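You operate a simulated robot arm through the tools that you are given. There is no shell and no other tool.

Carry out the task below with a simulated robot arm. There is one attempt and no reset: what you move stays moved.

## Task
Ladle water into the white paint pot up to its line, then stir.
Fine: Water from the wide orange tub; stir till no streak shows; ladle back where it stood, stick back in the long grey tray. Keep fingers out of paint and oil; none on the tiles or down a drain. Spill a teaspoon at most, drop nothing, leave nothing switched on. Set down upright: ladle with a red handle.

The check looks at the end state, three seconds after you hand in, the way a careful person would. Anything else that was tipped, shoved, dropped, spilled or broken makes it a failure.

## Robot
A 6-joint arm with a two-finger parallel gripper, fixed in place. Base frame: the origin is on the floor under the middle of its stand, x ahead of it, y to its left, z up; the work surface is at about z = 740. Readings come in mm, rad, newtons and seconds.
With the tool pointing down near the work surface it reaches from about 160 to 840 mm from the base axis. Its first joint turns from -2.897 to 2.897 rad. Payload 3.91 kg.
The TCP is the grasp point between the finger pads, 30 mm short of the fingertips. In the tool frame z runs along the fingers and y along their closing line. The gripper opens to 110 mm. The fingers are 20 mm wide and 10 mm thick; the gripper's body (48 by 112 mm) begins 55 mm behind the TCP.
Orientation is told as [roll, pitch, yaw] about the base's x, y, z axes, in that order, counted from this pose: with the fingers straight down and closing along the base's y, the tool's x points along the base's -x, its y along +y and its z along -z.

## Interface
- The arm moves only by the tool drive_tool. Its argument "targets" is a list of rows, each an object (a shift or turn left out is 0, a gripper value left out holds the last) with "angular": the turn, a rotation vector about the tool's x, y, z in units of 6 degrees (1.0 is 6 degrees), a list of three; "xyz": the shift along the tool's x, y, z in units of 40 mm (1.0 is 40 mm), a list of three; "jaw": the gripper command, from -1 (shut) to 1 (fully open), values between in proportion. In form: [{"angular": [rx, ry, rz], "xyz": [x, y, z], "jaw": jaw}, ...]. A call has 1 to 20 rows; each row shifts and turns the commanded pose from where the row before left it, along the tool's axes as they then stand. A call with a number of a shift or a turn outside -1 to 1 is refused whole. A row lasts 0.2 s, in which the tool goes at most 50 mm and 0.15 rad; a call with a longer step from one row to the next is refused whole, and so is a gripper value outside its range. Where a pose cannot be reached the arm comes as near as it can. A force on the tool above 90 N (or 10 N above the force at the start of the call, whichever is more), or a blocked arm, ends the call early, and 0.2 s more pass. Each finger travels about 108 mm/s and halts on what it meets, pressing with about 41 N; the grip force reading is that of the motor and also rises with nothing between the fingers. The clock runs only during rows and for 0.2 s after the last one: add rows that do not move to give the fingers time. It gives the time, the measured TCP pose, the force on the tool (base axes), the opening and the grip force at its end, in the units of the frame above (readings bear some noise), with the torque about the TCP (base axes, N m) and any sound that the robot's microphone picked up.
- Cameras (640 x 400 px; columns grow to the right, rows downward): "scene" is fixed at [221, 648.9, 1342.3]; the picture's right is [-0.84, -0.54, 0.00], its down [-0.47, 0.73, -0.50] and it looks along [0.27, -0.42, -0.87] (base axes); focal length 214 px, centre (320, 200). "wrist" rides on the gripper at [77, 7, -114] in the tool frame; the picture's right is [-0.09, 1.00, 0.00], its down [-0.80, -0.07, -0.59] and it looks along [-0.59, -0.05, 0.80] (tool axes); focal length 270 px, centre (320, 200). There is no depth. A picture from a camera that has moved, and an enlarged one, comes with that camera's place and axes in the base frame and with its lens.
- capture(camera): a new picture of that camera. It takes no simulated time.
- raise_lower(by): slides the trunk up (or, below 0, down) by that many mm; the arm rides with it, the base frame stays. It gives what a move gives, with no picture.
- inspect(camera, box): a new picture of the part [left, top, right, bottom] of that camera's present view, enlarged. It takes no simulated time.
- hand_in(): hands the job in; it is judged then, once.

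Nothing tells you positions but the pictures and the camera data. Unless the task says otherwise, let go and move clear before handing in.

The tools are called after "Emit:" as name(argument=value, ...) on one line, values as JSON. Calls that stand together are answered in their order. drive_tool: Moves the arm, as the interface text tells. Its arguments: {"type":"object","properties":{"targets":{"type":"array"}},"required":["targets"]} The other tools are called the same way: raise_lower (by) moves the trunk up or down; capture (camera) takes a picture; inspect (camera, box) takes an enlarged picture of a part of a camera's view; hand_in () hands the job in.

At the start:

```text
t: 0.0
tool_pos: [311.7, 354.7, 1135.3]
orientation: [0.0, 0.001, -0.001]
contact_force: [-0.2, 0.5, 0.9]
wrist_torque: [0.0, -0.02, 0.05]
width: 109.8
gripper_force: 0.1
trunk travel left (down, up): [-400.0, 140.0]
```

scene: 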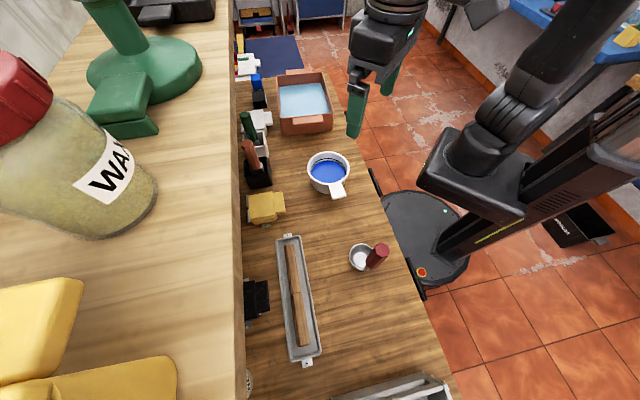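
wrist: 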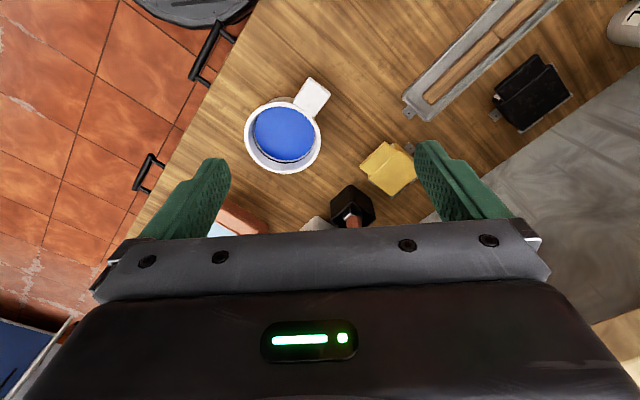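

I see a wooden bench with a white pot of blue paint, an orange tub of water, a ladle with a red handle and a long grey tray holding a wooden stick. I'll look closer at each before I move anything.

Emit:
inspect(camera="scene", box=[230, 50, 390, 150])

Emit:
inspect(camera="scene", box=[280, 130, 400, 205])

Emit:
inspect(camera="scene", box=[320, 225, 416, 285])

Emit:
inspect(camera="scene", box=[230, 220, 390, 400])

Emit:
inspect(camera="wrist", box=[180, 40, 420, 240])

```text
4.00 times, centred on (310, 100) of scene
camera zoom: at [221.0, 648.9, 1342.3], right [-0.84, -0.54, 0.0], down [-0.47, 0.73, -0.5], along [0.27, -0.42, -0.87], focal length 858 px, centre (360, 600)
```

zoom: 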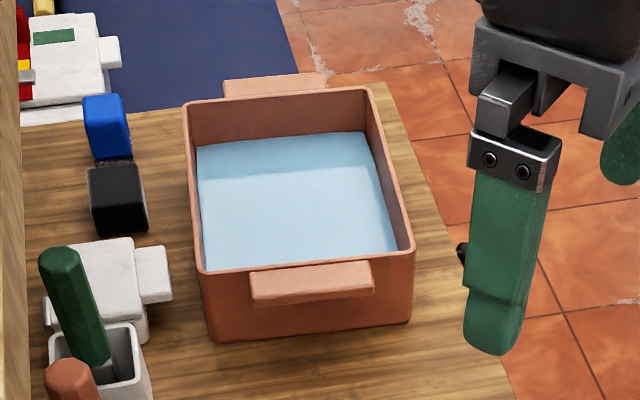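

```text
5.33 times, centred on (340, 168) of scene
camera zoom: at [221.0, 648.9, 1342.3], right [-0.84, -0.54, 0.0], down [-0.47, 0.73, -0.5], along [0.27, -0.42, -0.87], focal length 1144 px, centre (213, 373)
```

zoom: 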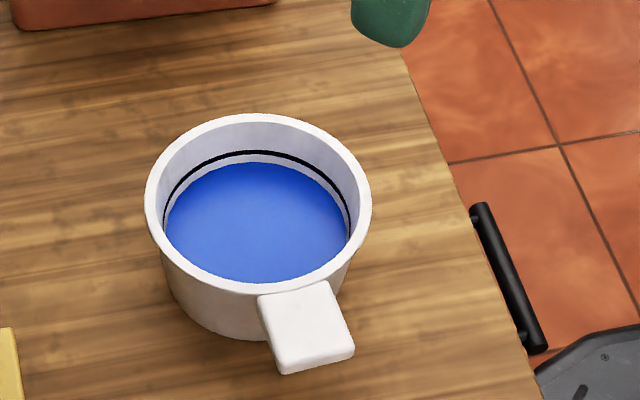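

```text
6.67 times, centred on (368, 255) of scene
camera zoom: at [221.0, 648.9, 1342.3], right [-0.84, -0.54, 0.0], down [-0.47, 0.73, -0.5], along [0.27, -0.42, -0.87], focal length 1430 px, centre (0, -167)
```

zoom: 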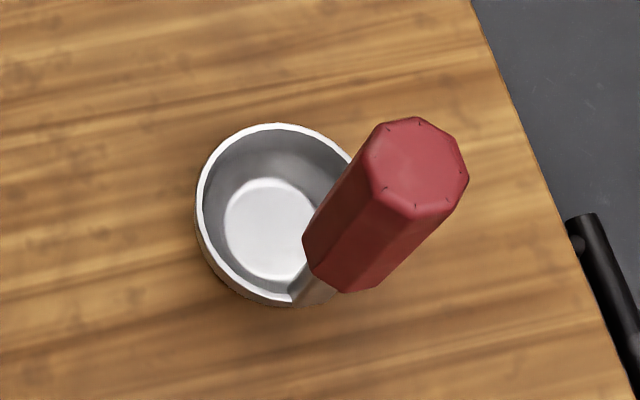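

```text
2.22 times, centred on (310, 310) of scene
camera zoom: at [221.0, 648.9, 1342.3], right [-0.84, -0.54, 0.0], down [-0.47, 0.73, -0.5], along [0.27, -0.42, -0.87], focal length 477 px, centre (342, -44)
```

zoom: 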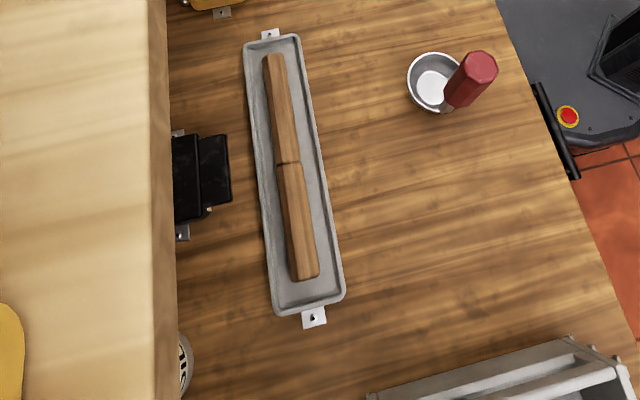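

```text
2.00 times, centred on (300, 140) of wrist
camera zoom: at [234.6, 363.2, 1251.2], right [0.09, 1.0, 0.0], down [0.8, -0.07, 0.59], along [0.59, -0.05, -0.8], focal length 541 px, centre (360, 320)
```

zoom: 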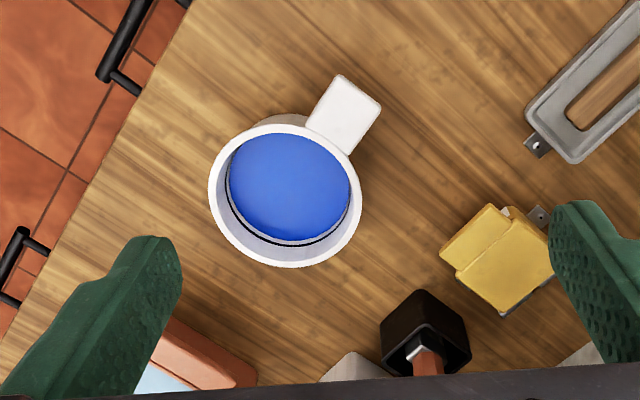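

The pot looks to be near (414, 290), the tub near (690, 40), the ladle near (212, 465) with its handle upright, and the stick tray near (310, 615). I'll move the wrist camera back to get a better look at the ladle and tray.

Emit:
drive_tool(targets=[{"xyz": [0.79, 0.4, 0.2], "jaw": 1}, {"xyz": [0.79, 0.4, 0.2]}, {"xyz": [0.79, 0.4, 0.2]}, {"xyz": [0.79, 0.4, 0.2]}, {"xyz": [0.79, 0.4, 0.2]}, {"xyz": [0.79, 0.4, 0.2]}])

Emit:
capture(camera="wrist")

Emit:
capture(camera="scene")

```text
t: 1.4
tool_pos: [120.8, 450.5, 1087.0]
orientation: [0.0, 0.002, -0.003]
contact_force: [0.4, 0.0, 0.1]
wrist_torque: [-0.01, -0.02, -0.03]
width: 109.9
gripper_force: 0.0
trunk travel left (down, up): [-400.0, 140.0]
```

```text
taken
camera wrist: at [43.5, 459.0, 1202.1], right [0.09, 1.0, 0.0], down [0.8, -0.07, 0.59], along [0.59, -0.05, -0.8], focal length 270 px, centre (320, 200)
```

wrist: 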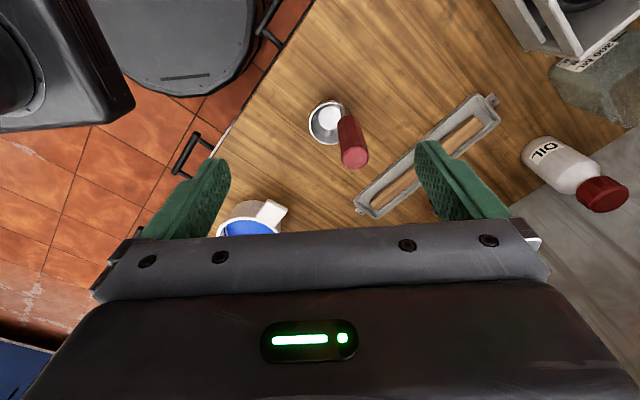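

```text
taken
```

scene: 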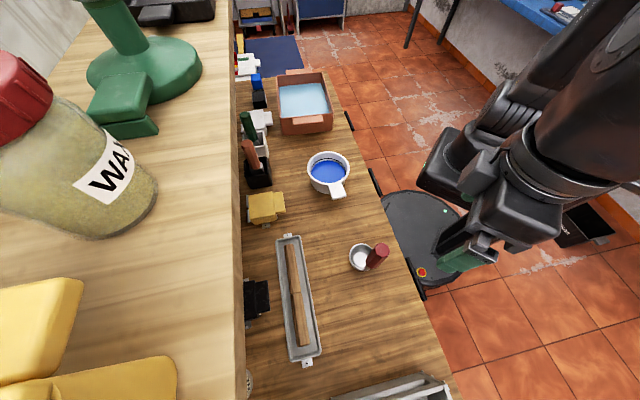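

Emit:
inspect(camera="wrist", box=[280, 80, 400, 190])

Emit:
inspect(camera="wrist", box=[340, 80, 520, 230])

Emit:
inspect(camera="scene", box=[0, 0, 320, 200])

Emit:
inspect(camera="scene", box=[220, 280, 460, 400])

```text
3.64 times, centred on (340, 135) of wrist
camera zoom: at [43.5, 459.0, 1202.1], right [0.09, 1.0, 0.0], down [0.8, -0.07, 0.59], along [0.59, -0.05, -0.8], focal length 983 px, centre (247, 436)
```

zoom: 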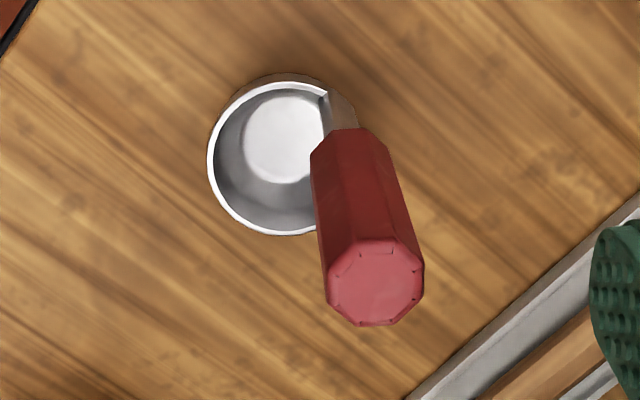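

```text
2.67 times, centred on (430, 155) of wrist
camera zoom: at [43.5, 459.0, 1202.1], right [0.09, 1.0, 0.0], down [0.8, -0.07, 0.59], along [0.59, -0.05, -0.8], focal length 721 px, centre (27, 320)
```

zoom: 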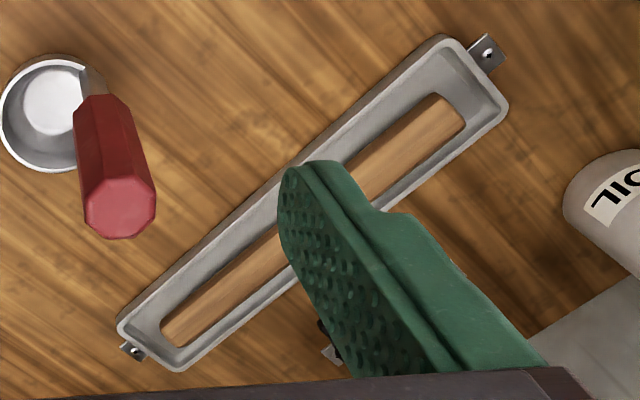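

```text
2.00 times, centred on (160, 100) of scene
camera zoom: at [221.0, 648.9, 1342.3], right [-0.84, -0.54, 0.0], down [-0.47, 0.73, -0.5], along [0.27, -0.42, -0.87], focal length 429 px, centre (640, 400)
```

zoom: 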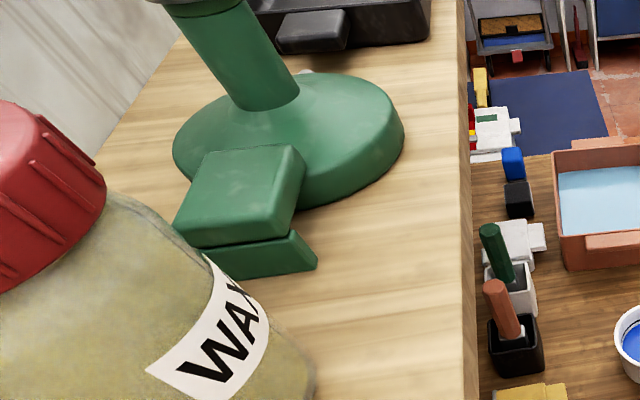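

```text
2.67 times, centred on (340, 340) of scene
camera zoom: at [221.0, 648.9, 1342.3], right [-0.84, -0.54, 0.0], down [-0.47, 0.73, -0.5], along [0.27, -0.42, -0.87], focal length 572 px, centre (267, -173)
```

zoom: 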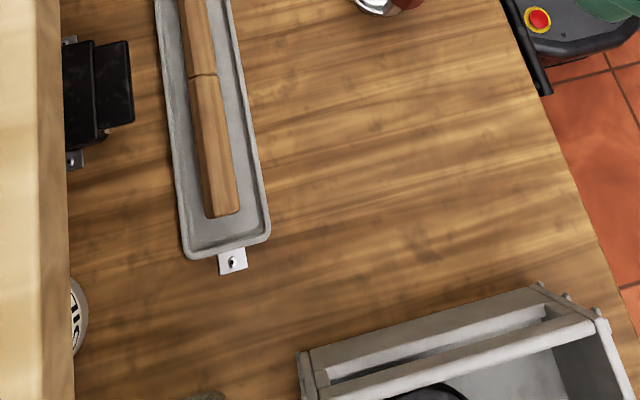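

The ladle is a small steel cup with a tall vertical red handle, its top at about z = 950 and near (185, 486). The stick tray is screwed down. I'll turn the wrist in line with the bench and look closer.

Emit:
drive_tool(targets=[{"angular": [0, 0, -1]}, {"angular": [0, 0, -1]}, {"angular": [0, 0, -1]}, {"angular": [0, 0, -1]}, {"angular": [0, 0, -1]}, {"angular": [0, 0, -1]}, {"angular": [0, 0, -1]}, {"xyz": [0.25, -0.1, 0.85]}, {"xyz": [0.25, -0.1, 0.85]}, {"xyz": [0.25, -0.1, 0.85]}, {"xyz": [0.25, -0.1, 0.85]}])

Emit:
capture(camera="wrist")

Emit:
inspect(camera="wrist", box=[240, 80, 400, 220])

```text
t: 3.8
tool_pos: [103.4, 411.4, 953.0]
orientation: [0.0, 0.001, 0.732]
contact_force: [-0.1, 0.9, 0.1]
wrist_torque: [-0.01, 0.02, -0.01]
width: 110.2
gripper_force: 0.0
trunk travel left (down, up): [-400.0, 140.0]
```

```text
taken
camera wrist: at [41.6, 367.2, 1068.7], right [-0.6, 0.8, 0.0], down [0.64, 0.48, 0.59], along [0.48, 0.36, -0.8], focal length 270 px, centre (320, 200)
```

wrist: 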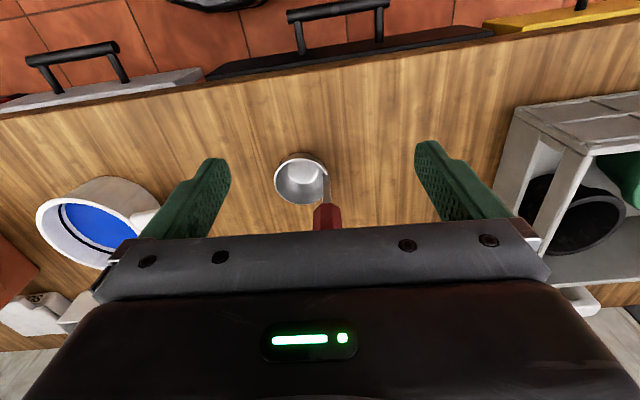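

```text
2.86 times, centred on (320, 150) of wrist
camera zoom: at [41.6, 367.2, 1068.7], right [-0.6, 0.8, 0.0], down [0.64, 0.48, 0.59], along [0.48, 0.36, -0.8], focal length 772 px, centre (320, 343)
```

zoom: 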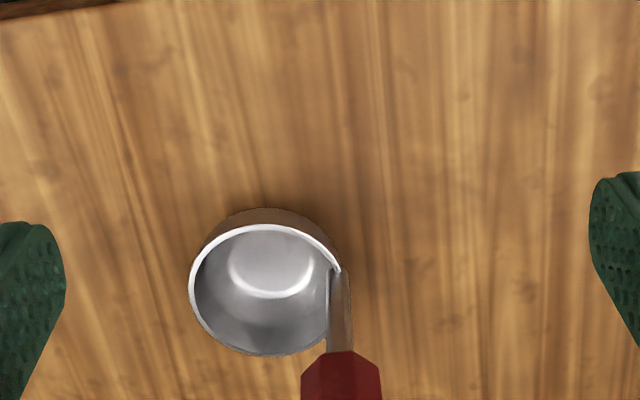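

The bench edge runs at 45° to the base axes, and the ladle is in line with it, cup centre near (209, 462) and shank near (186, 486). I'll lift clear of the ladle and look at the tray and stick.

Emit:
drive_tool(targets=[{"angular": [0, 0, -0.5], "xyz": [0, 0, -0.9]}, {"xyz": [0, 0, -0.9]}, {"xyz": [-0.95, 0, 0]}, {"xyz": [-0.95, 0, 0]}, {"xyz": [-0.95, 0, 0]}, {"xyz": [-0.95, 0, 0]}])

Emit:
capture(camera="wrist")

Emit:
capture(camera="scene")

```text
t: 5.2
tool_pos: [212.1, 521.2, 1022.2]
orientation: [0.0, 0.0, 0.783]
contact_force: [0.2, -0.7, -1.2]
wrist_torque: [0.03, -0.01, -0.01]
width: 110.0
gripper_force: 0.0
trunk travel left (down, up): [-400.0, 140.0]
```

```text
taken
camera wrist: at [152.1, 472.9, 1137.3], right [-0.64, 0.77, 0.0], down [0.62, 0.52, 0.59], along [0.46, 0.38, -0.8], focal length 270 px, centre (320, 200)
```

wrist: 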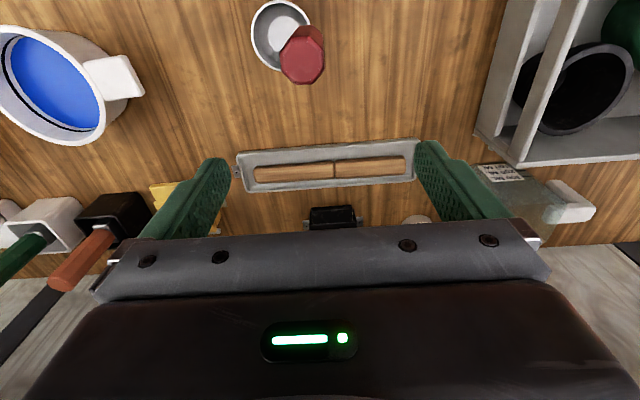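

```text
taken
```

scene: 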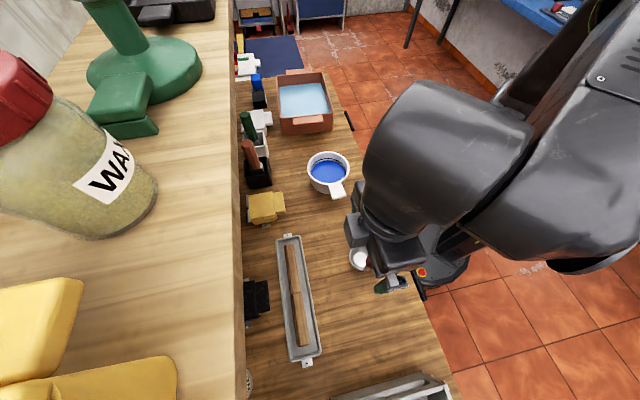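

Emit:
inspect(camera="wrist", box=[220, 120, 440, 240])

Emit:
inspect(camera="wrist", box=[0, 0, 180, 160])

Emit:
inspect(camera="scene", box=[320, 220, 430, 300])

```text
2.91 times, centred on (330, 180) of wrist
camera zoom: at [152.1, 472.9, 1137.3], right [-0.64, 0.77, 0.0], down [0.62, 0.52, 0.59], along [0.46, 0.38, -0.8], focal length 786 px, centre (291, 258)
```

zoom: 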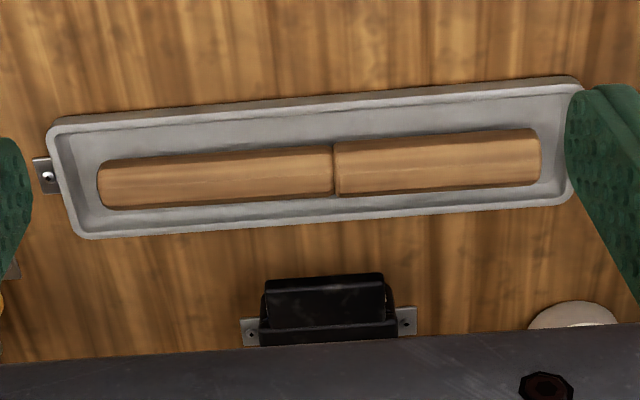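

```text
2.50 times, centred on (90, 80) of wrist
camera zoom: at [152.1, 472.9, 1137.3], right [-0.64, 0.77, 0.0], down [0.62, 0.52, 0.59], along [0.46, 0.38, -0.8], focal length 676 px, centre (895, 500)
```

zoom: 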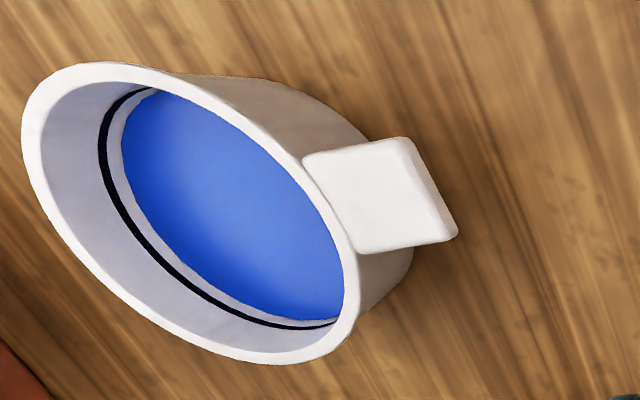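

```text
5.00 times, centred on (375, 260) of scene
camera zoom: at [221.0, 648.9, 1342.3], right [-0.84, -0.54, 0.0], down [-0.47, 0.73, -0.5], along [0.27, -0.42, -0.87], focal length 1072 px, centre (45, -100)
```

zoom: 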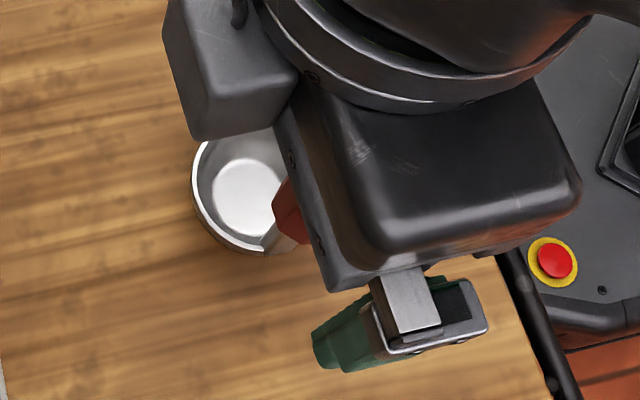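

The stick lies in the tray at p ≈ −97…−341 along the bench. The tub runs roughly p = 340…590 with its water at about z = 790. Before touching anything I'll test, high up and empty-handed, whether the arm can reach the tilt I want for pouring.

Emit:
drive_tool(targets=[{"xyz": [0.36, -0.91, -0.2]}, {"xyz": [0.36, -0.91, -0.2]}, {"xyz": [0.36, -0.91, -0.2]}, {"xyz": [0.36, -0.91, -0.2]}, {"angular": [1, 0, 0]}, {"angular": [1, 0, 0]}, {"angular": [1, 0, 0]}, {"angular": [1, 0, 0]}, {"angular": [1, 0, 0]}, {"angular": [1, 0, 0]}])

Emit:
capture(camera="scene")

Emit:
capture(camera="wrist")

```text
t: 7.4
tool_pos: [271.8, 376.0, 1055.7]
orientation: [-0.632, 0.0, 0.784]
contact_force: [0.1, 0.4, -0.9]
wrist_torque: [0.02, 0.01, 0.05]
width: 110.1
gripper_force: 0.1
trunk travel left (down, up): [-400.0, 140.0]
```

```text
taken
```

scene: 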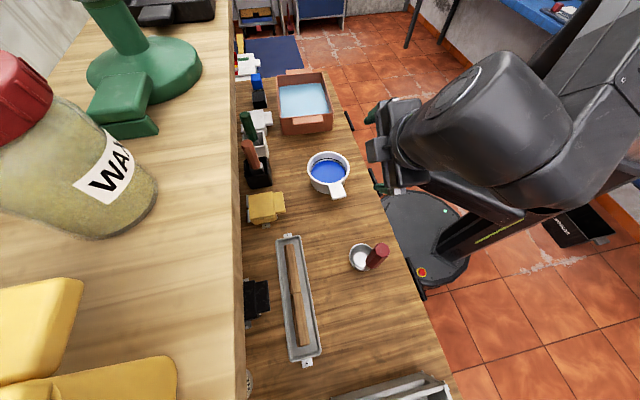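

```text
taken
camera wrist: at [166.2, 374.9, 1145.4], right [-0.51, 0.63, -0.59], down [0.36, 0.77, 0.52], along [0.78, 0.05, -0.62], focal length 270 px, centre (320, 200)
```

wrist: 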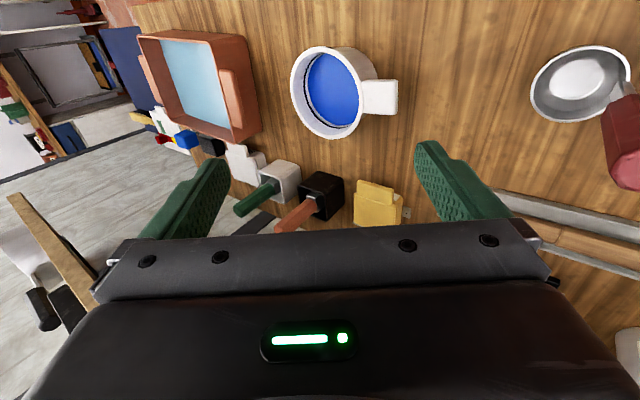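

Emit:
drive_tool(targets=[{"angular": [1, 0, 0]}, {"angular": [1, 0, 0]}, {"angular": [1, 0, 0]}, {"angular": [1, 0, 0]}, {"angular": [1, 0, 0]}, {"angular": [1, 0, 0]}, {"angular": [1, 0, 0]}, {"angular": [1, 0, 0]}])

Emit:
capture(camera="scene")

Emit:
capture(camera="wrist")

```text
t: 9.2
tool_pos: [271.9, 376.6, 1056.3]
orientation: [-1.468, 0.001, 0.785]
contact_force: [0.1, -0.4, 0.6]
wrist_torque: [0.0, 0.02, -0.01]
width: 110.0
gripper_force: 0.0
trunk travel left (down, up): [-400.0, 140.0]
```

```text
taken
```

scene: 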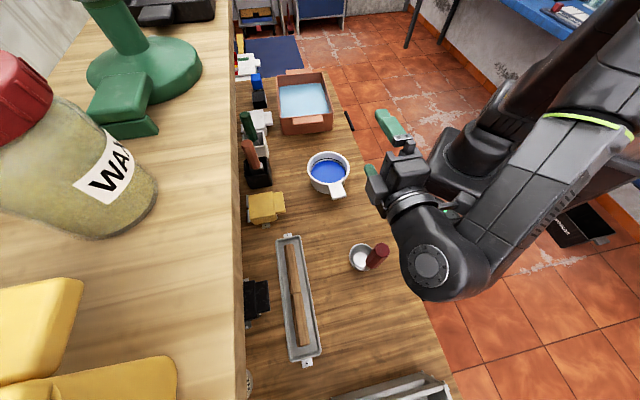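

```text
taken
camera wrist: at [137.4, 404.3, 1062.0], right [-0.01, 0.14, -0.99], down [0.15, 0.98, 0.13], along [0.99, -0.15, -0.03], focal length 270 px, centre (320, 200)
```

wrist: 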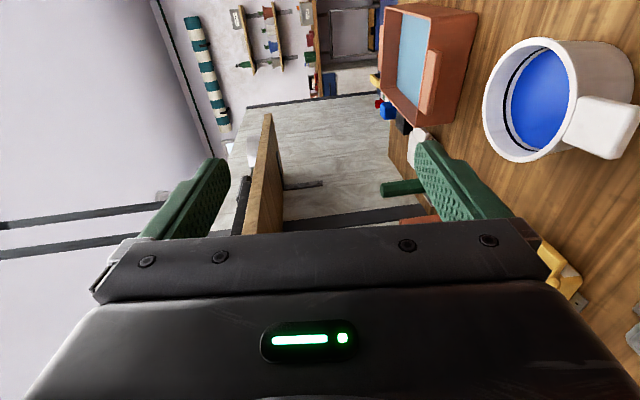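

The arm reaches the pouring tilt well. I'll straighten up, turn to yaw 135° so the camera sits on the cup side, and hover above the ladle handle.

Emit:
drive_tool(targets=[{"angular": [-1, 0, 0]}, {"angular": [-1, 0, 0]}, {"angular": [-1, 0, 0]}, {"angular": [-1, 0, 0]}, {"angular": [-1, 0, 0]}, {"angular": [-1, 0, 0]}, {"angular": [-1, 0, 0]}, {"angular": [-1, 0, 0]}, {"angular": [-1, 0, 0]}, {"angular": [-1, 0, 0]}, {"angular": [-1, 0, 0]}, {"angular": [-1, 0, 0]}, {"angular": [-1, 0, 0]}, {"angular": [-1, 0, 0]}])

Emit:
drive_tool(targets=[{"angular": [0, 0, -1]}, {"angular": [0, 0, -1]}, {"angular": [0, 0, -1]}, {"angular": [0, 0, -1]}, {"angular": [0, 0, -1]}, {"angular": [0, 0, -1]}, {"angular": [0, 0, -1]}, {"angular": [0, 0, -1]}, {"angular": [0, 0, -1]}, {"angular": [0, 0, -1]}, {"angular": [0, 0, -1]}, {"angular": [0, 0, -1]}, {"angular": [0, 0, -1]}, {"angular": [0, 0, -1]}, {"angular": [0, 0, -1]}])

Emit:
drive_tool(targets=[{"xyz": [-0.88, -0.1, 0.1]}, {"xyz": [-0.88, -0.1, 0.1]}, {"xyz": [-0.88, -0.1, 0.1]}, {"xyz": [-0.87, -0.1, 0.1]}])

Emit:
capture(camera="wrist")

Emit:
capture(camera="scene")

```text
t: 12.2
tool_pos: [271.7, 375.5, 1054.7]
orientation: [0.0, 0.0, 0.785]
contact_force: [-0.4, 0.3, -0.4]
wrist_torque: [0.0, -0.01, 0.0]
width: 110.1
gripper_force: 0.0
trunk travel left (down, up): [-400.0, 140.0]
```

```text
t: 15.4
tool_pos: [273.1, 376.9, 1055.9]
orientation: [0.0, 0.0, 2.356]
contact_force: [0.9, 0.1, 0.8]
wrist_torque: [-0.01, -0.02, -0.01]
width: 110.2
gripper_force: 0.1
trunk travel left (down, up): [-400.0, 140.0]
```

```text
t: 16.4
tool_pos: [185.5, 486.7, 1038.9]
orientation: [-0.002, 0.0, 2.357]
contact_force: [-0.2, -0.4, 0.4]
wrist_torque: [-0.02, 0.0, 0.0]
width: 110.2
gripper_force: 0.1
trunk travel left (down, up): [-400.0, 140.0]
```

```text
taken
camera wrist: at [235.4, 429.2, 1154.3], right [-0.77, -0.64, 0.0], down [-0.52, 0.62, 0.59], along [-0.38, 0.46, -0.8], focal length 270 px, centre (320, 200)
```

wrist: 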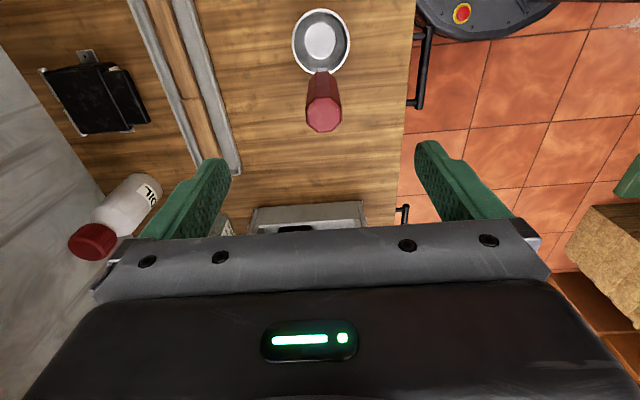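

```text
taken
```

scene: 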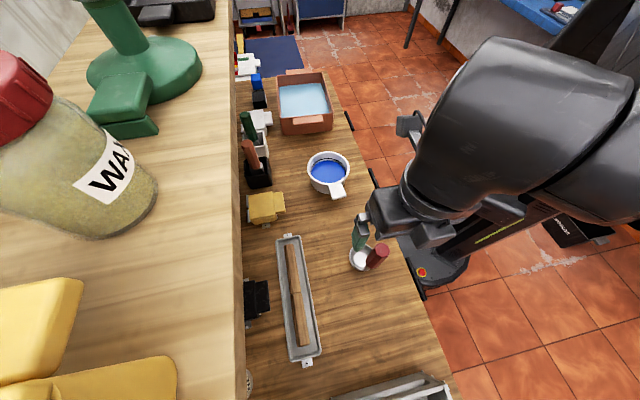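

Emit:
inspect(camera="wrist", box=[270, 0, 370, 150])

Emit:
inspect(camera="wrist", box=[120, 0, 260, 190])

```text
2.67 times, centred on (320, 75) of wrist
camera zoom: at [235.4, 429.2, 1154.3], right [-0.77, -0.64, 0.0], down [-0.52, 0.62, 0.59], along [-0.38, 0.46, -0.8], focal length 721 px, centre (320, 533)
```

zoom: 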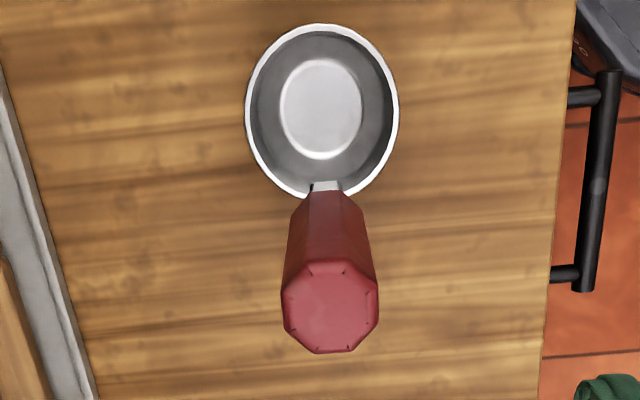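

```text
2.11 times, centred on (190, 95) of wrist
camera zoom: at [235.4, 429.2, 1154.3], right [-0.77, -0.64, 0.0], down [-0.52, 0.62, 0.59], along [-0.38, 0.46, -0.8], focal length 569 px, centre (594, 421)
```

zoom: 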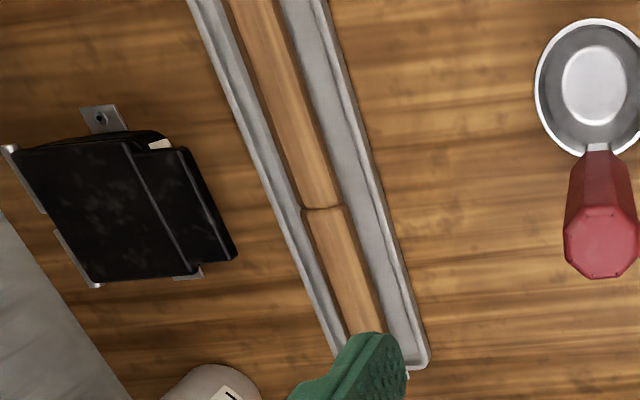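

Emit:
drive_tool(targets=[{"xyz": [0.125, 0.065, 0]}, {"xyz": [0, 0, 0.55]}, {"xyz": [0, 0, 0.55]}])

Emit:
capture(camera="wrist")

Emit:
inspect(camera="wrist", box=[240, 0, 400, 180])

Emit:
inspect(camera="scene", box=[320, 190, 420, 280])

```text
t: 17.2
tool_pos: [186.5, 481.7, 994.3]
orientation: [-0.001, 0.0, 2.354]
contact_force: [0.0, 0.5, 0.2]
wrist_torque: [0.0, 0.02, 0.03]
width: 110.0
gripper_force: 0.1
trunk travel left (down, up): [-400.0, 140.0]
```

```text
taken
camera wrist: at [236.7, 423.7, 1109.9], right [-0.77, -0.64, 0.0], down [-0.52, 0.62, 0.59], along [-0.38, 0.46, -0.8], focal length 270 px, centre (320, 200)
```

wrist: 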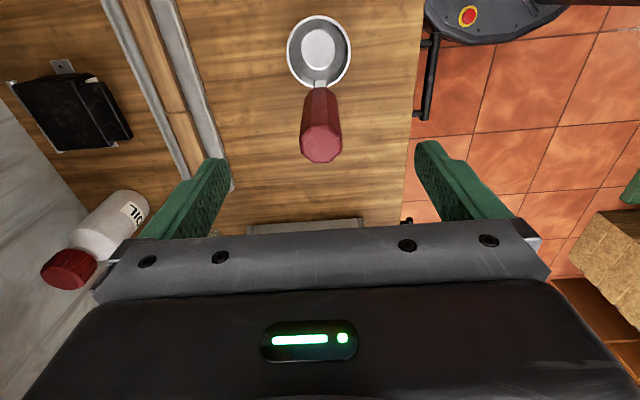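

```text
2.22 times, centred on (320, 90) of wrist
camera zoom: at [236.7, 423.7, 1109.9], right [-0.77, -0.64, 0.0], down [-0.52, 0.62, 0.59], along [-0.38, 0.46, -0.8], focal length 601 px, centre (320, 444)
```

zoom: 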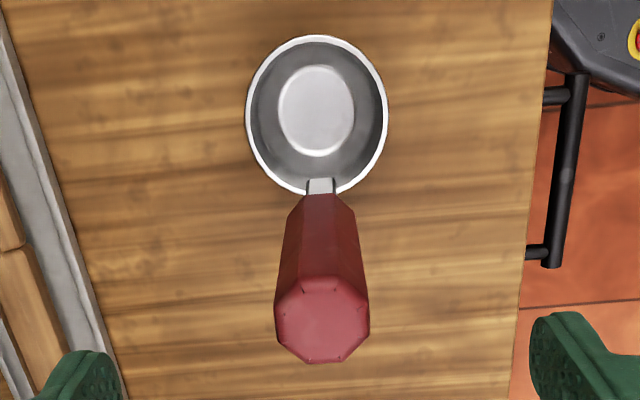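

```text
4.44 times, centred on (370, 235) of scene
camera zoom: at [221.0, 648.9, 1342.3], right [-0.84, -0.54, 0.0], down [-0.47, 0.73, -0.5], along [0.27, -0.42, -0.87], focal length 953 px, centre (98, 44)
```

zoom: 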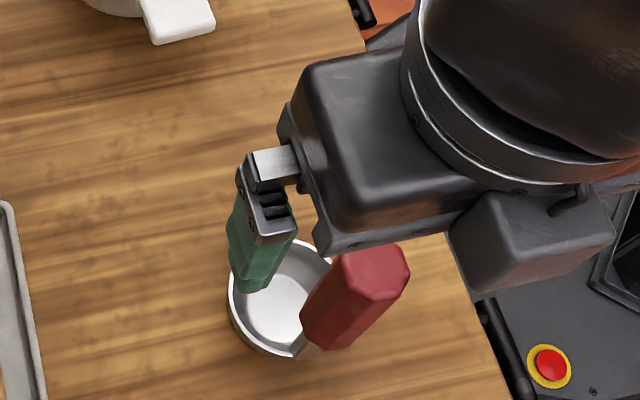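

The handle top sits at (185, 486) at about z = 937. I'll centre on it, go down around the handle and check before closing.

Emit:
drive_tool(targets=[{"xyz": [-0.09, -0.05, 0]}, {"xyz": [0, 0, 0.75]}, {"xyz": [0, 0, 0.74]}, {"xyz": [0, 0, 0.74]}])

Emit:
capture(camera="wrist")

Emit:
inspect(camera="scene", box=[320, 190, 420, 280])

```text
t: 18.2
tool_pos: [184.4, 485.2, 906.0]
orientation: [0.0, -0.001, 2.354]
contact_force: [0.2, 0.4, -0.2]
wrist_torque: [0.02, 0.0, -0.03]
width: 109.6
gripper_force: 0.1
trunk travel left (down, up): [-400.0, 140.0]
```

```text
taken
camera wrist: at [235.0, 426.9, 1020.9], right [-0.77, -0.64, 0.0], down [-0.52, 0.62, 0.59], along [-0.38, 0.46, -0.8], focal length 270 px, centre (320, 200)
```

wrist: 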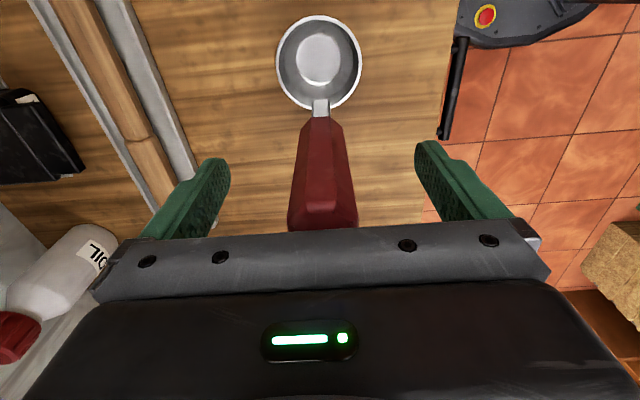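

```text
4.44 times, centred on (370, 235) of scene
camera zoom: at [221.0, 648.9, 1342.3], right [-0.84, -0.54, 0.0], down [-0.47, 0.73, -0.5], along [0.27, -0.42, -0.87], focal length 953 px, centre (98, 44)
```

zoom: 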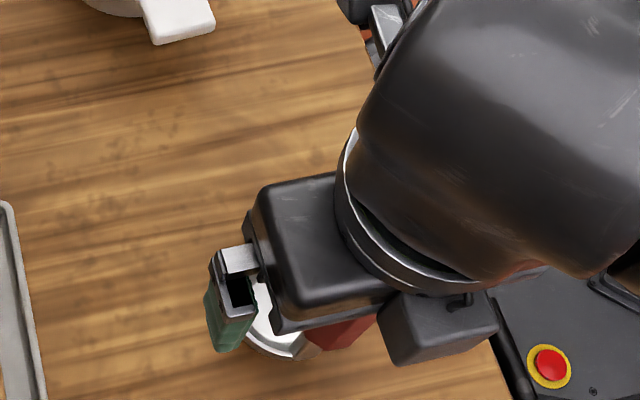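

Emit:
drive_tool(targets=[{"jaw": -1}, {"jaw": -1}, {"jaw": -1}, {"jaw": -1}, {"jaw": -1}])

Emit:
capture(camera="wrist")

```text
t: 19.4
tool_pos: [186.1, 484.5, 905.3]
orientation: [-0.001, 0.0, 2.354]
contact_force: [-0.7, -0.8, -0.1]
wrist_torque: [-0.07, 0.05, -0.01]
width: 29.2
gripper_force: 40.1
trunk travel left (down, up): [-400.0, 140.0]
```

```text
taken
camera wrist: at [235.0, 426.8, 1021.2], right [-0.77, -0.64, 0.0], down [-0.52, 0.62, 0.59], along [-0.38, 0.46, -0.8], focal length 270 px, centre (320, 200)
```

wrist: 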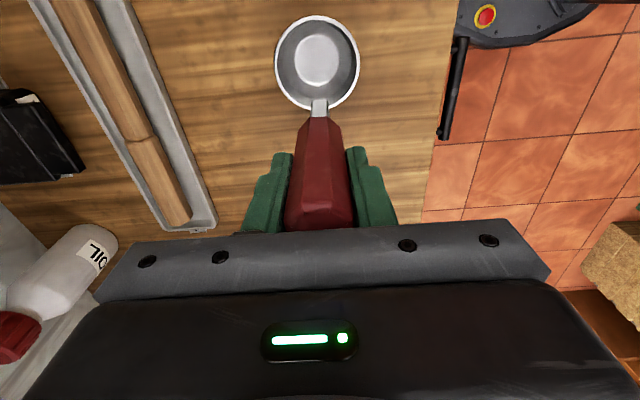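

The ladle is held, with a reading of 29 mm between the fingers. I'll lift it straight up, turn it, and carry it dry to above the pot to check the pouring pose.

Emit:
drive_tool(targets=[{"xyz": [0, 0, -0.4]}, {"xyz": [0, 0, -0.8]}, {"xyz": [0, 0, -0.8]}, {"xyz": [0, 0, -0.8]}, {"xyz": [0, 0, -0.8]}])

Emit:
capture(camera="wrist")

Emit:
capture(camera="scene")

```text
t: 20.6
tool_pos: [183.9, 485.8, 1053.6]
orientation: [0.001, 0.0, 2.355]
contact_force: [-0.6, -0.2, -1.4]
wrist_torque: [0.05, 0.04, 0.0]
width: 29.1
gripper_force: 41.1
trunk travel left (down, up): [-400.0, 140.0]
```

```text
taken
camera wrist: at [235.2, 427.3, 1168.9], right [-0.77, -0.64, 0.0], down [-0.52, 0.62, 0.59], along [-0.38, 0.46, -0.8], focal length 270 px, centre (320, 200)
```

wrist: 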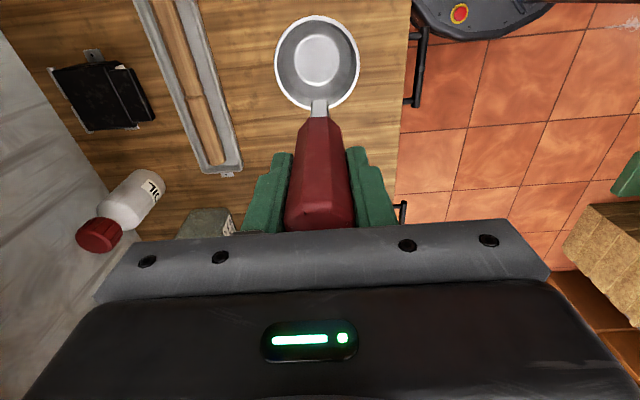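

```text
taken
```

scene: 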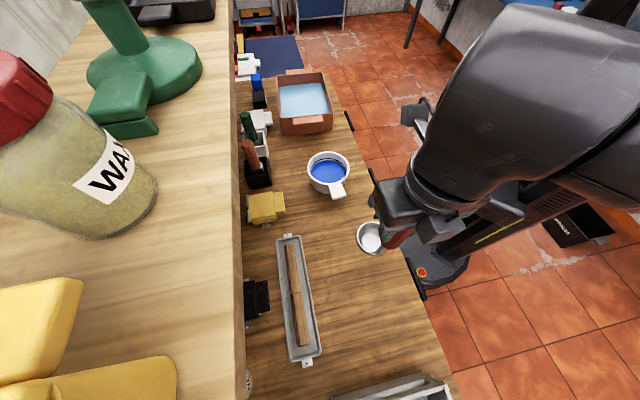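

Emit:
drive_tool(targets=[{"angular": [0, 0, 1]}, {"angular": [0, 0, 1]}, {"angular": [0, 0, 1]}, {"angular": [0, 0, 1]}, {"angular": [0, 0, 1]}, {"angular": [0, 0, 1]}, {"angular": [0, 0, 1]}, {"angular": [0, 0, 1]}, {"angular": [0, 0, 1]}, {"angular": [0, 0, 1]}, {"angular": [0, 0, 1]}, {"angular": [0, 0, 1]}, {"angular": [0, 0, 1]}, {"angular": [0, 0, 1]}, {"angular": [0, 0, 1]}])

Emit:
drive_tool(targets=[{"xyz": [-0.16, -0.5, 0]}, {"xyz": [-0.16, -0.94, 0]}, {"xyz": [-0.16, -0.94, 0]}, {"xyz": [-0.16, -0.94, 0]}, {"xyz": [-0.16, -0.94, 0]}, {"xyz": [-0.16, -0.94, 0]}, {"xyz": [-0.16, -0.94, 0]}, {"xyz": [-0.16, -0.94, 0]}, {"xyz": [-0.16, -0.9, 0]}, {"xyz": [0, -0.49, 0]}])

Emit:
capture(camera="wrist")

Emit:
capture(camera="scene")

```text
t: 23.8
tool_pos: [185.5, 484.3, 1050.6]
orientation: [0.001, 0.001, 0.782]
contact_force: [-0.5, -1.2, -1.9]
wrist_torque: [0.06, -0.04, 0.02]
width: 29.1
gripper_force: 40.7
trunk travel left (down, up): [-400.0, 140.0]
```

```text
t: 26.0
tool_pos: [464.4, 283.1, 1052.2]
orientation: [-0.001, 0.0, 0.784]
contact_force: [-0.2, 0.0, -2.0]
wrist_torque: [0.03, -0.04, 0.0]
width: 29.5
gripper_force: 41.1
trunk travel left (down, up): [-400.0, 140.0]
```

```text
taken
camera wrist: at [405.2, 236.4, 1166.7], right [-0.64, 0.77, 0.0], down [0.62, 0.52, 0.59], along [0.46, 0.38, -0.8], focal length 270 px, centre (320, 200)
```

wrist: 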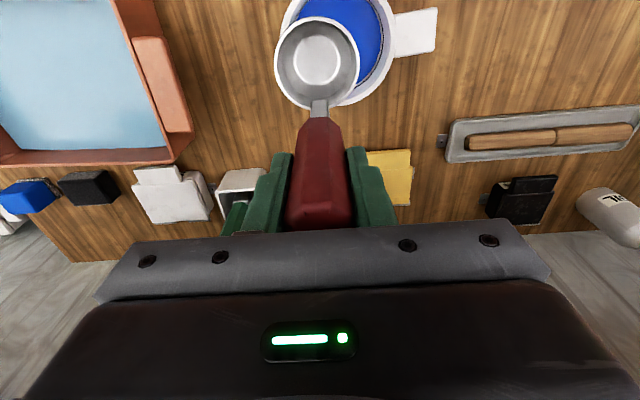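

```text
taken
```

scene: 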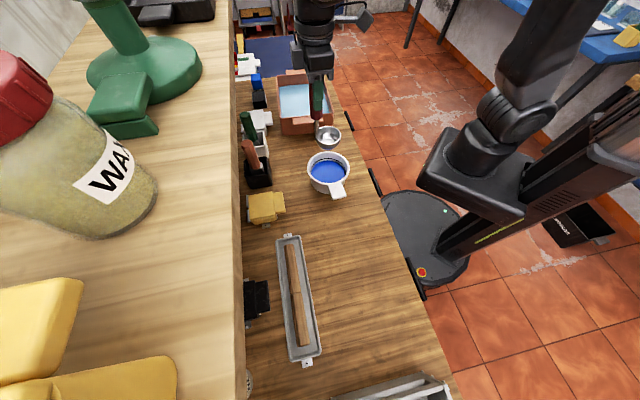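

I'm above the pot, whose centre I now take as p ≈ 99, q ≈ 500. I'll adjust slightly and run the pour tilt dry, pivoting on the cup's lip, from a safe height.

Emit:
drive_tool(targets=[{"xyz": [-0.13, -0.1, 0.5]}, {"xyz": [0, 0, 0.6]}, {"angular": [1, 0, 0], "xyz": [0, 0.357, -0.068]}, {"angular": [1, 0, 0], "xyz": [0, 0.357, -0.068]}, {"angular": [1, 0, 0], "xyz": [0, 0.357, -0.068]}, {"angular": [1, 0, 0], "xyz": [0, 0.357, -0.068]}, {"angular": [1, 0, 0], "xyz": [0, 0.357, -0.068]}, {"angular": [1, 0, 0], "xyz": [0, 0.357, -0.068]}, {"angular": [1, 0, 0], "xyz": [0, 0.357, -0.068]}])

Emit:
capture(camera="wrist")

Emit:
capture(camera="scene")

```text
t: 28.0
tool_pos: [401.5, 357.7, 993.6]
orientation: [-0.735, 0.001, 0.785]
contact_force: [0.0, -0.6, -2.5]
wrist_torque: [0.14, 0.08, -0.04]
width: 29.4
gripper_force: 41.3
trunk travel left (down, up): [-400.0, 140.0]
```

```text
taken
camera wrist: at [289.3, 362.6, 1075.4], right [-0.46, 0.58, -0.67], down [0.32, 0.81, 0.49], along [0.83, 0.01, -0.56], focal length 270 px, centre (320, 200)
```

wrist: 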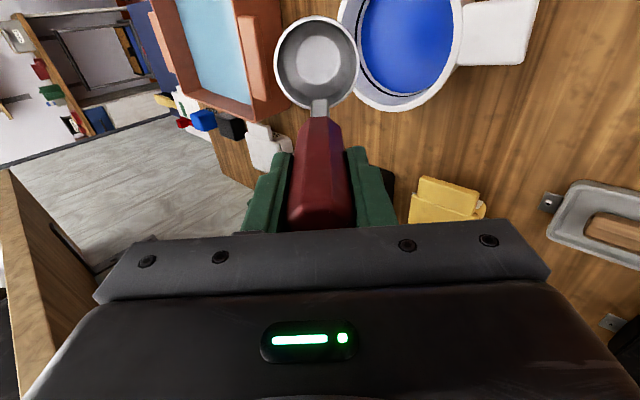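

```text
taken
```

scene: 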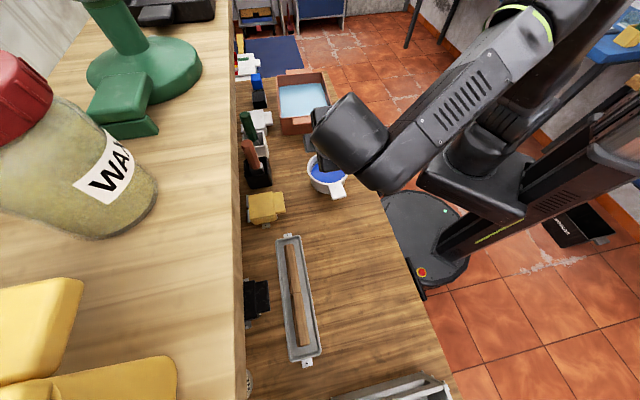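

Emit:
drive_tool(targets=[{"angular": [1, 0, 0], "xyz": [0, 0.357, -0.068]}, {"angular": [1, 0, 0], "xyz": [0, 0.357, -0.068]}, {"angular": [1, 0, 0], "xyz": [0, 0.357, -0.068]}, {"angular": [1, 0, 0], "xyz": [0, 0.357, -0.068]}, {"angular": [1, 0, 0], "xyz": [0, 0.357, -0.068]}, {"angular": [1, 0, 0], "xyz": [0, 0.357, -0.068]}, {"angular": [1, 0, 0], "xyz": [0, 0.357, -0.068]}])

Emit:
capture(camera="wrist")

Emit:
capture(camera="scene")

```text
t: 29.6
tool_pos: [356.7, 402.5, 919.1]
orientation: [-1.468, 0.0, 0.785]
contact_force: [-0.1, 0.7, -2.4]
wrist_torque: [0.19, 0.14, 0.03]
width: 29.1
gripper_force: 41.2
trunk travel left (down, up): [-400.0, 140.0]
```

```text
taken
camera wrist: at [220.8, 430.8, 924.3], right [-0.01, 0.13, -0.99], down [0.15, 0.98, 0.13], along [0.99, -0.15, -0.03], focal length 270 px, centre (320, 200)
```

wrist: 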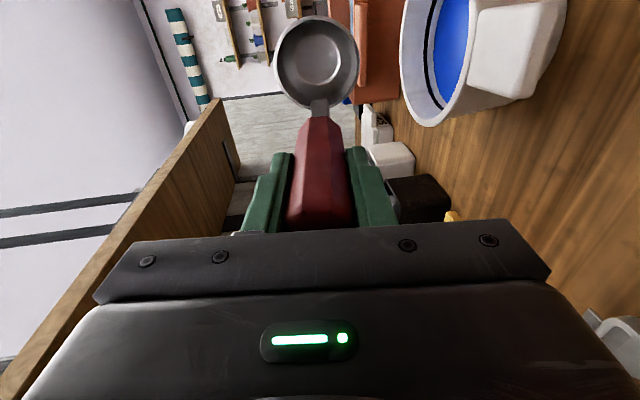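

```text
taken
```

scene: 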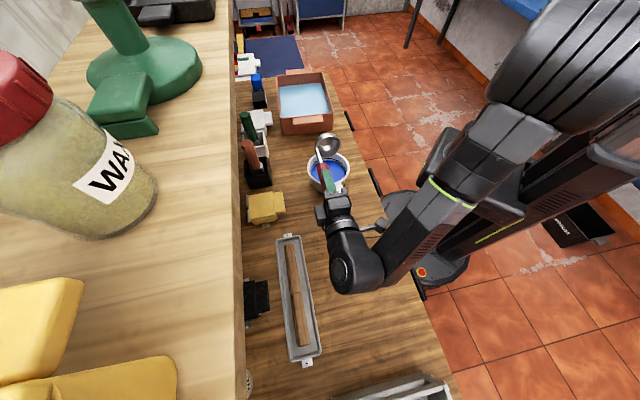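

The dry pour works right through to 84° with the lip over the middle of the pot. I'll tip back upright, rise and go to the tub.

Emit:
drive_tool(targets=[{"angular": [-1, 0, 0], "xyz": [0, -0.348, 0.105]}, {"angular": [-1, 0, 0], "xyz": [0, -0.348, 0.105]}, {"angular": [-1, 0, 0], "xyz": [0, -0.348, 0.105]}, {"angular": [-1, 0, 0], "xyz": [0, -0.348, 0.105]}, {"angular": [-1, 0, 0], "xyz": [0, -0.348, 0.105]}, {"angular": [-1, 0, 0], "xyz": [0, -0.348, 0.105]}, {"angular": [-1, 0, 0], "xyz": [0, -0.348, 0.105]}, {"angular": [-1, 0, 0], "xyz": [0, -0.348, 0.105]}, {"angular": [-1, 0, 0], "xyz": [0, -0.348, 0.105]}, {"angular": [-1, 0, 0], "xyz": [0, -0.348, 0.105]}, {"angular": [-1, 0, 0], "xyz": [0, -0.348, 0.105]}, {"angular": [-1, 0, 0], "xyz": [0, -0.348, 0.105]}, {"angular": [-1, 0, 0], "xyz": [0, -0.348, 0.105]}, {"angular": [-1, 0, 0], "xyz": [0, -0.348, 0.105]}])

Emit:
drive_tool(targets=[{"xyz": [0, 0, -0.6]}, {"xyz": [0, 0, -0.6]}, {"xyz": [-0.03, -0.8, 0]}, {"xyz": [-0.03, -0.86, 0]}, {"xyz": [-0.03, -0.86, 0]}, {"xyz": [-0.03, -0.86, 0]}, {"xyz": [-0.03, -0.86, 0]}, {"xyz": [-0.03, -0.86, 0]}, {"xyz": [-0.03, -0.86, 0]}, {"xyz": [-0.03, -0.86, 0]}, {"xyz": [-0.03, -0.86, 0]}])

Emit:
capture(camera="wrist")

Emit:
capture(camera="scene")

```text
t: 32.6
tool_pos: [473.0, 288.1, 1005.6]
orientation: [0.001, 0.001, 0.786]
contact_force: [-0.4, -0.5, -1.9]
wrist_torque: [0.0, -0.04, -0.02]
width: 29.5
gripper_force: 40.9
trunk travel left (down, up): [-400.0, 140.0]
```

```text
t: 35.0
tool_pos: [697.4, 75.4, 1053.1]
orientation: [0.002, 0.004, 0.784]
contact_force: [-0.1, 1.1, -2.0]
wrist_torque: [0.04, -0.03, -0.01]
width: 29.3
gripper_force: 41.1
trunk travel left (down, up): [-400.0, 140.0]
```

```text
taken
camera wrist: at [637.3, 27.2, 1168.5], right [-0.64, 0.77, 0.0], down [0.62, 0.52, 0.59], along [0.45, 0.38, -0.81], focal length 270 px, centre (320, 200)
```

wrist: 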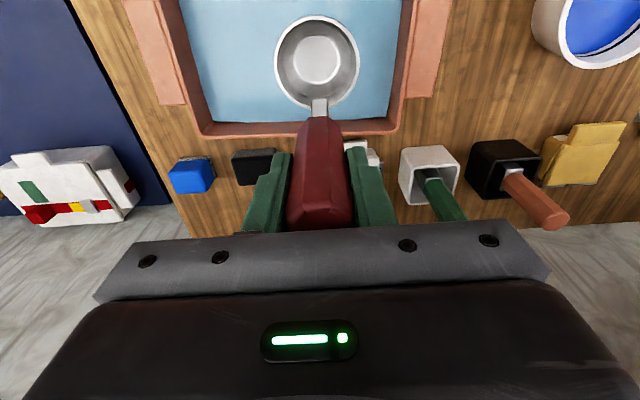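

```text
taken
```

scene: 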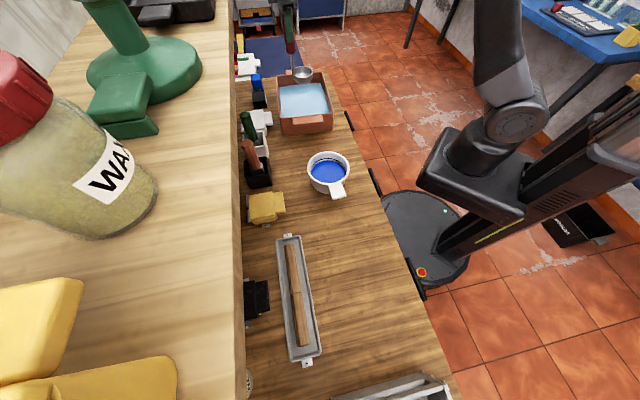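

Emit:
inspect(camera="wrist", box=[120, 0, 450, 150])

Emit:
inspect(camera="scene", box=[240, 30, 360, 150])

```text
1.94 times, centred on (285, 75) of wrist
camera zoom: at [637.3, 27.2, 1168.5], right [-0.64, 0.77, 0.0], down [0.62, 0.52, 0.59], along [0.45, 0.38, -0.81], focal length 524 px, centre (388, 442)
```

zoom: 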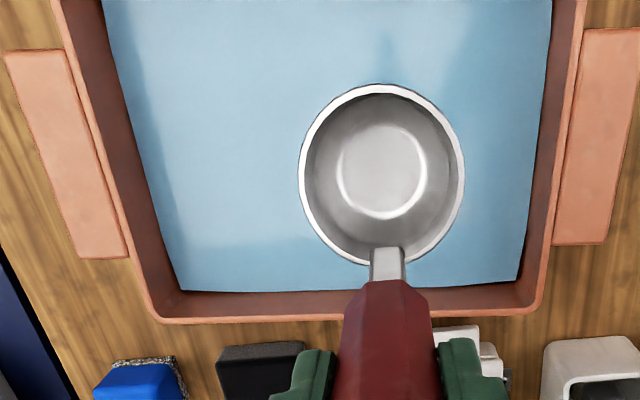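

```text
3.33 times, centred on (300, 90) of scene
camera zoom: at [221.0, 648.9, 1342.3], right [-0.84, -0.54, 0.0], down [-0.47, 0.73, -0.5], along [0.27, -0.42, -0.87], focal length 715 px, centre (387, 567)
```

zoom: 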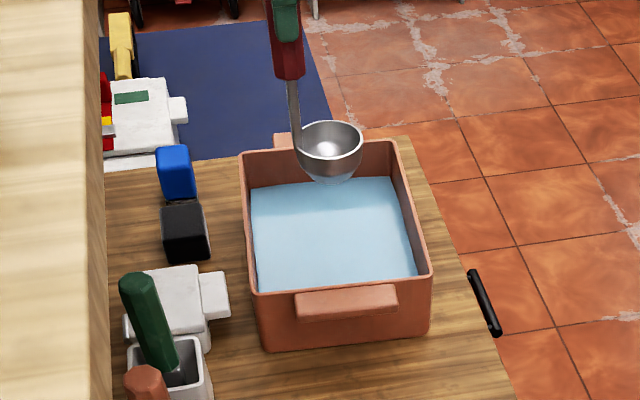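

Emit:
inspect(camera="scene", box=[276, 30, 326, 100])

```text
5.71 times, centred on (301, 65) of scene
camera zoom: at [221.0, 648.9, 1342.3], right [-0.84, -0.54, 0.0], down [-0.47, 0.73, -0.5], along [0.27, -0.42, -0.87], focal length 1226 px, centre (429, 971)
```

zoom: 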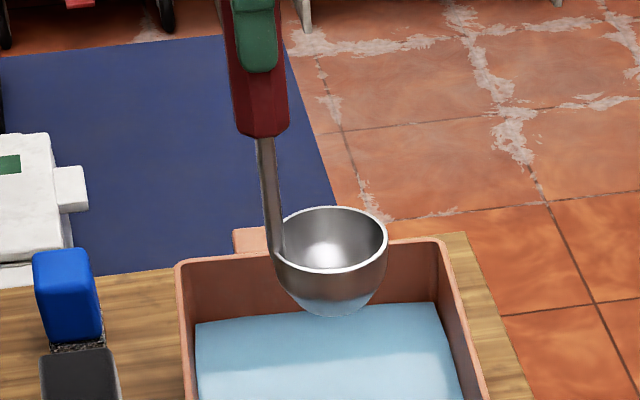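

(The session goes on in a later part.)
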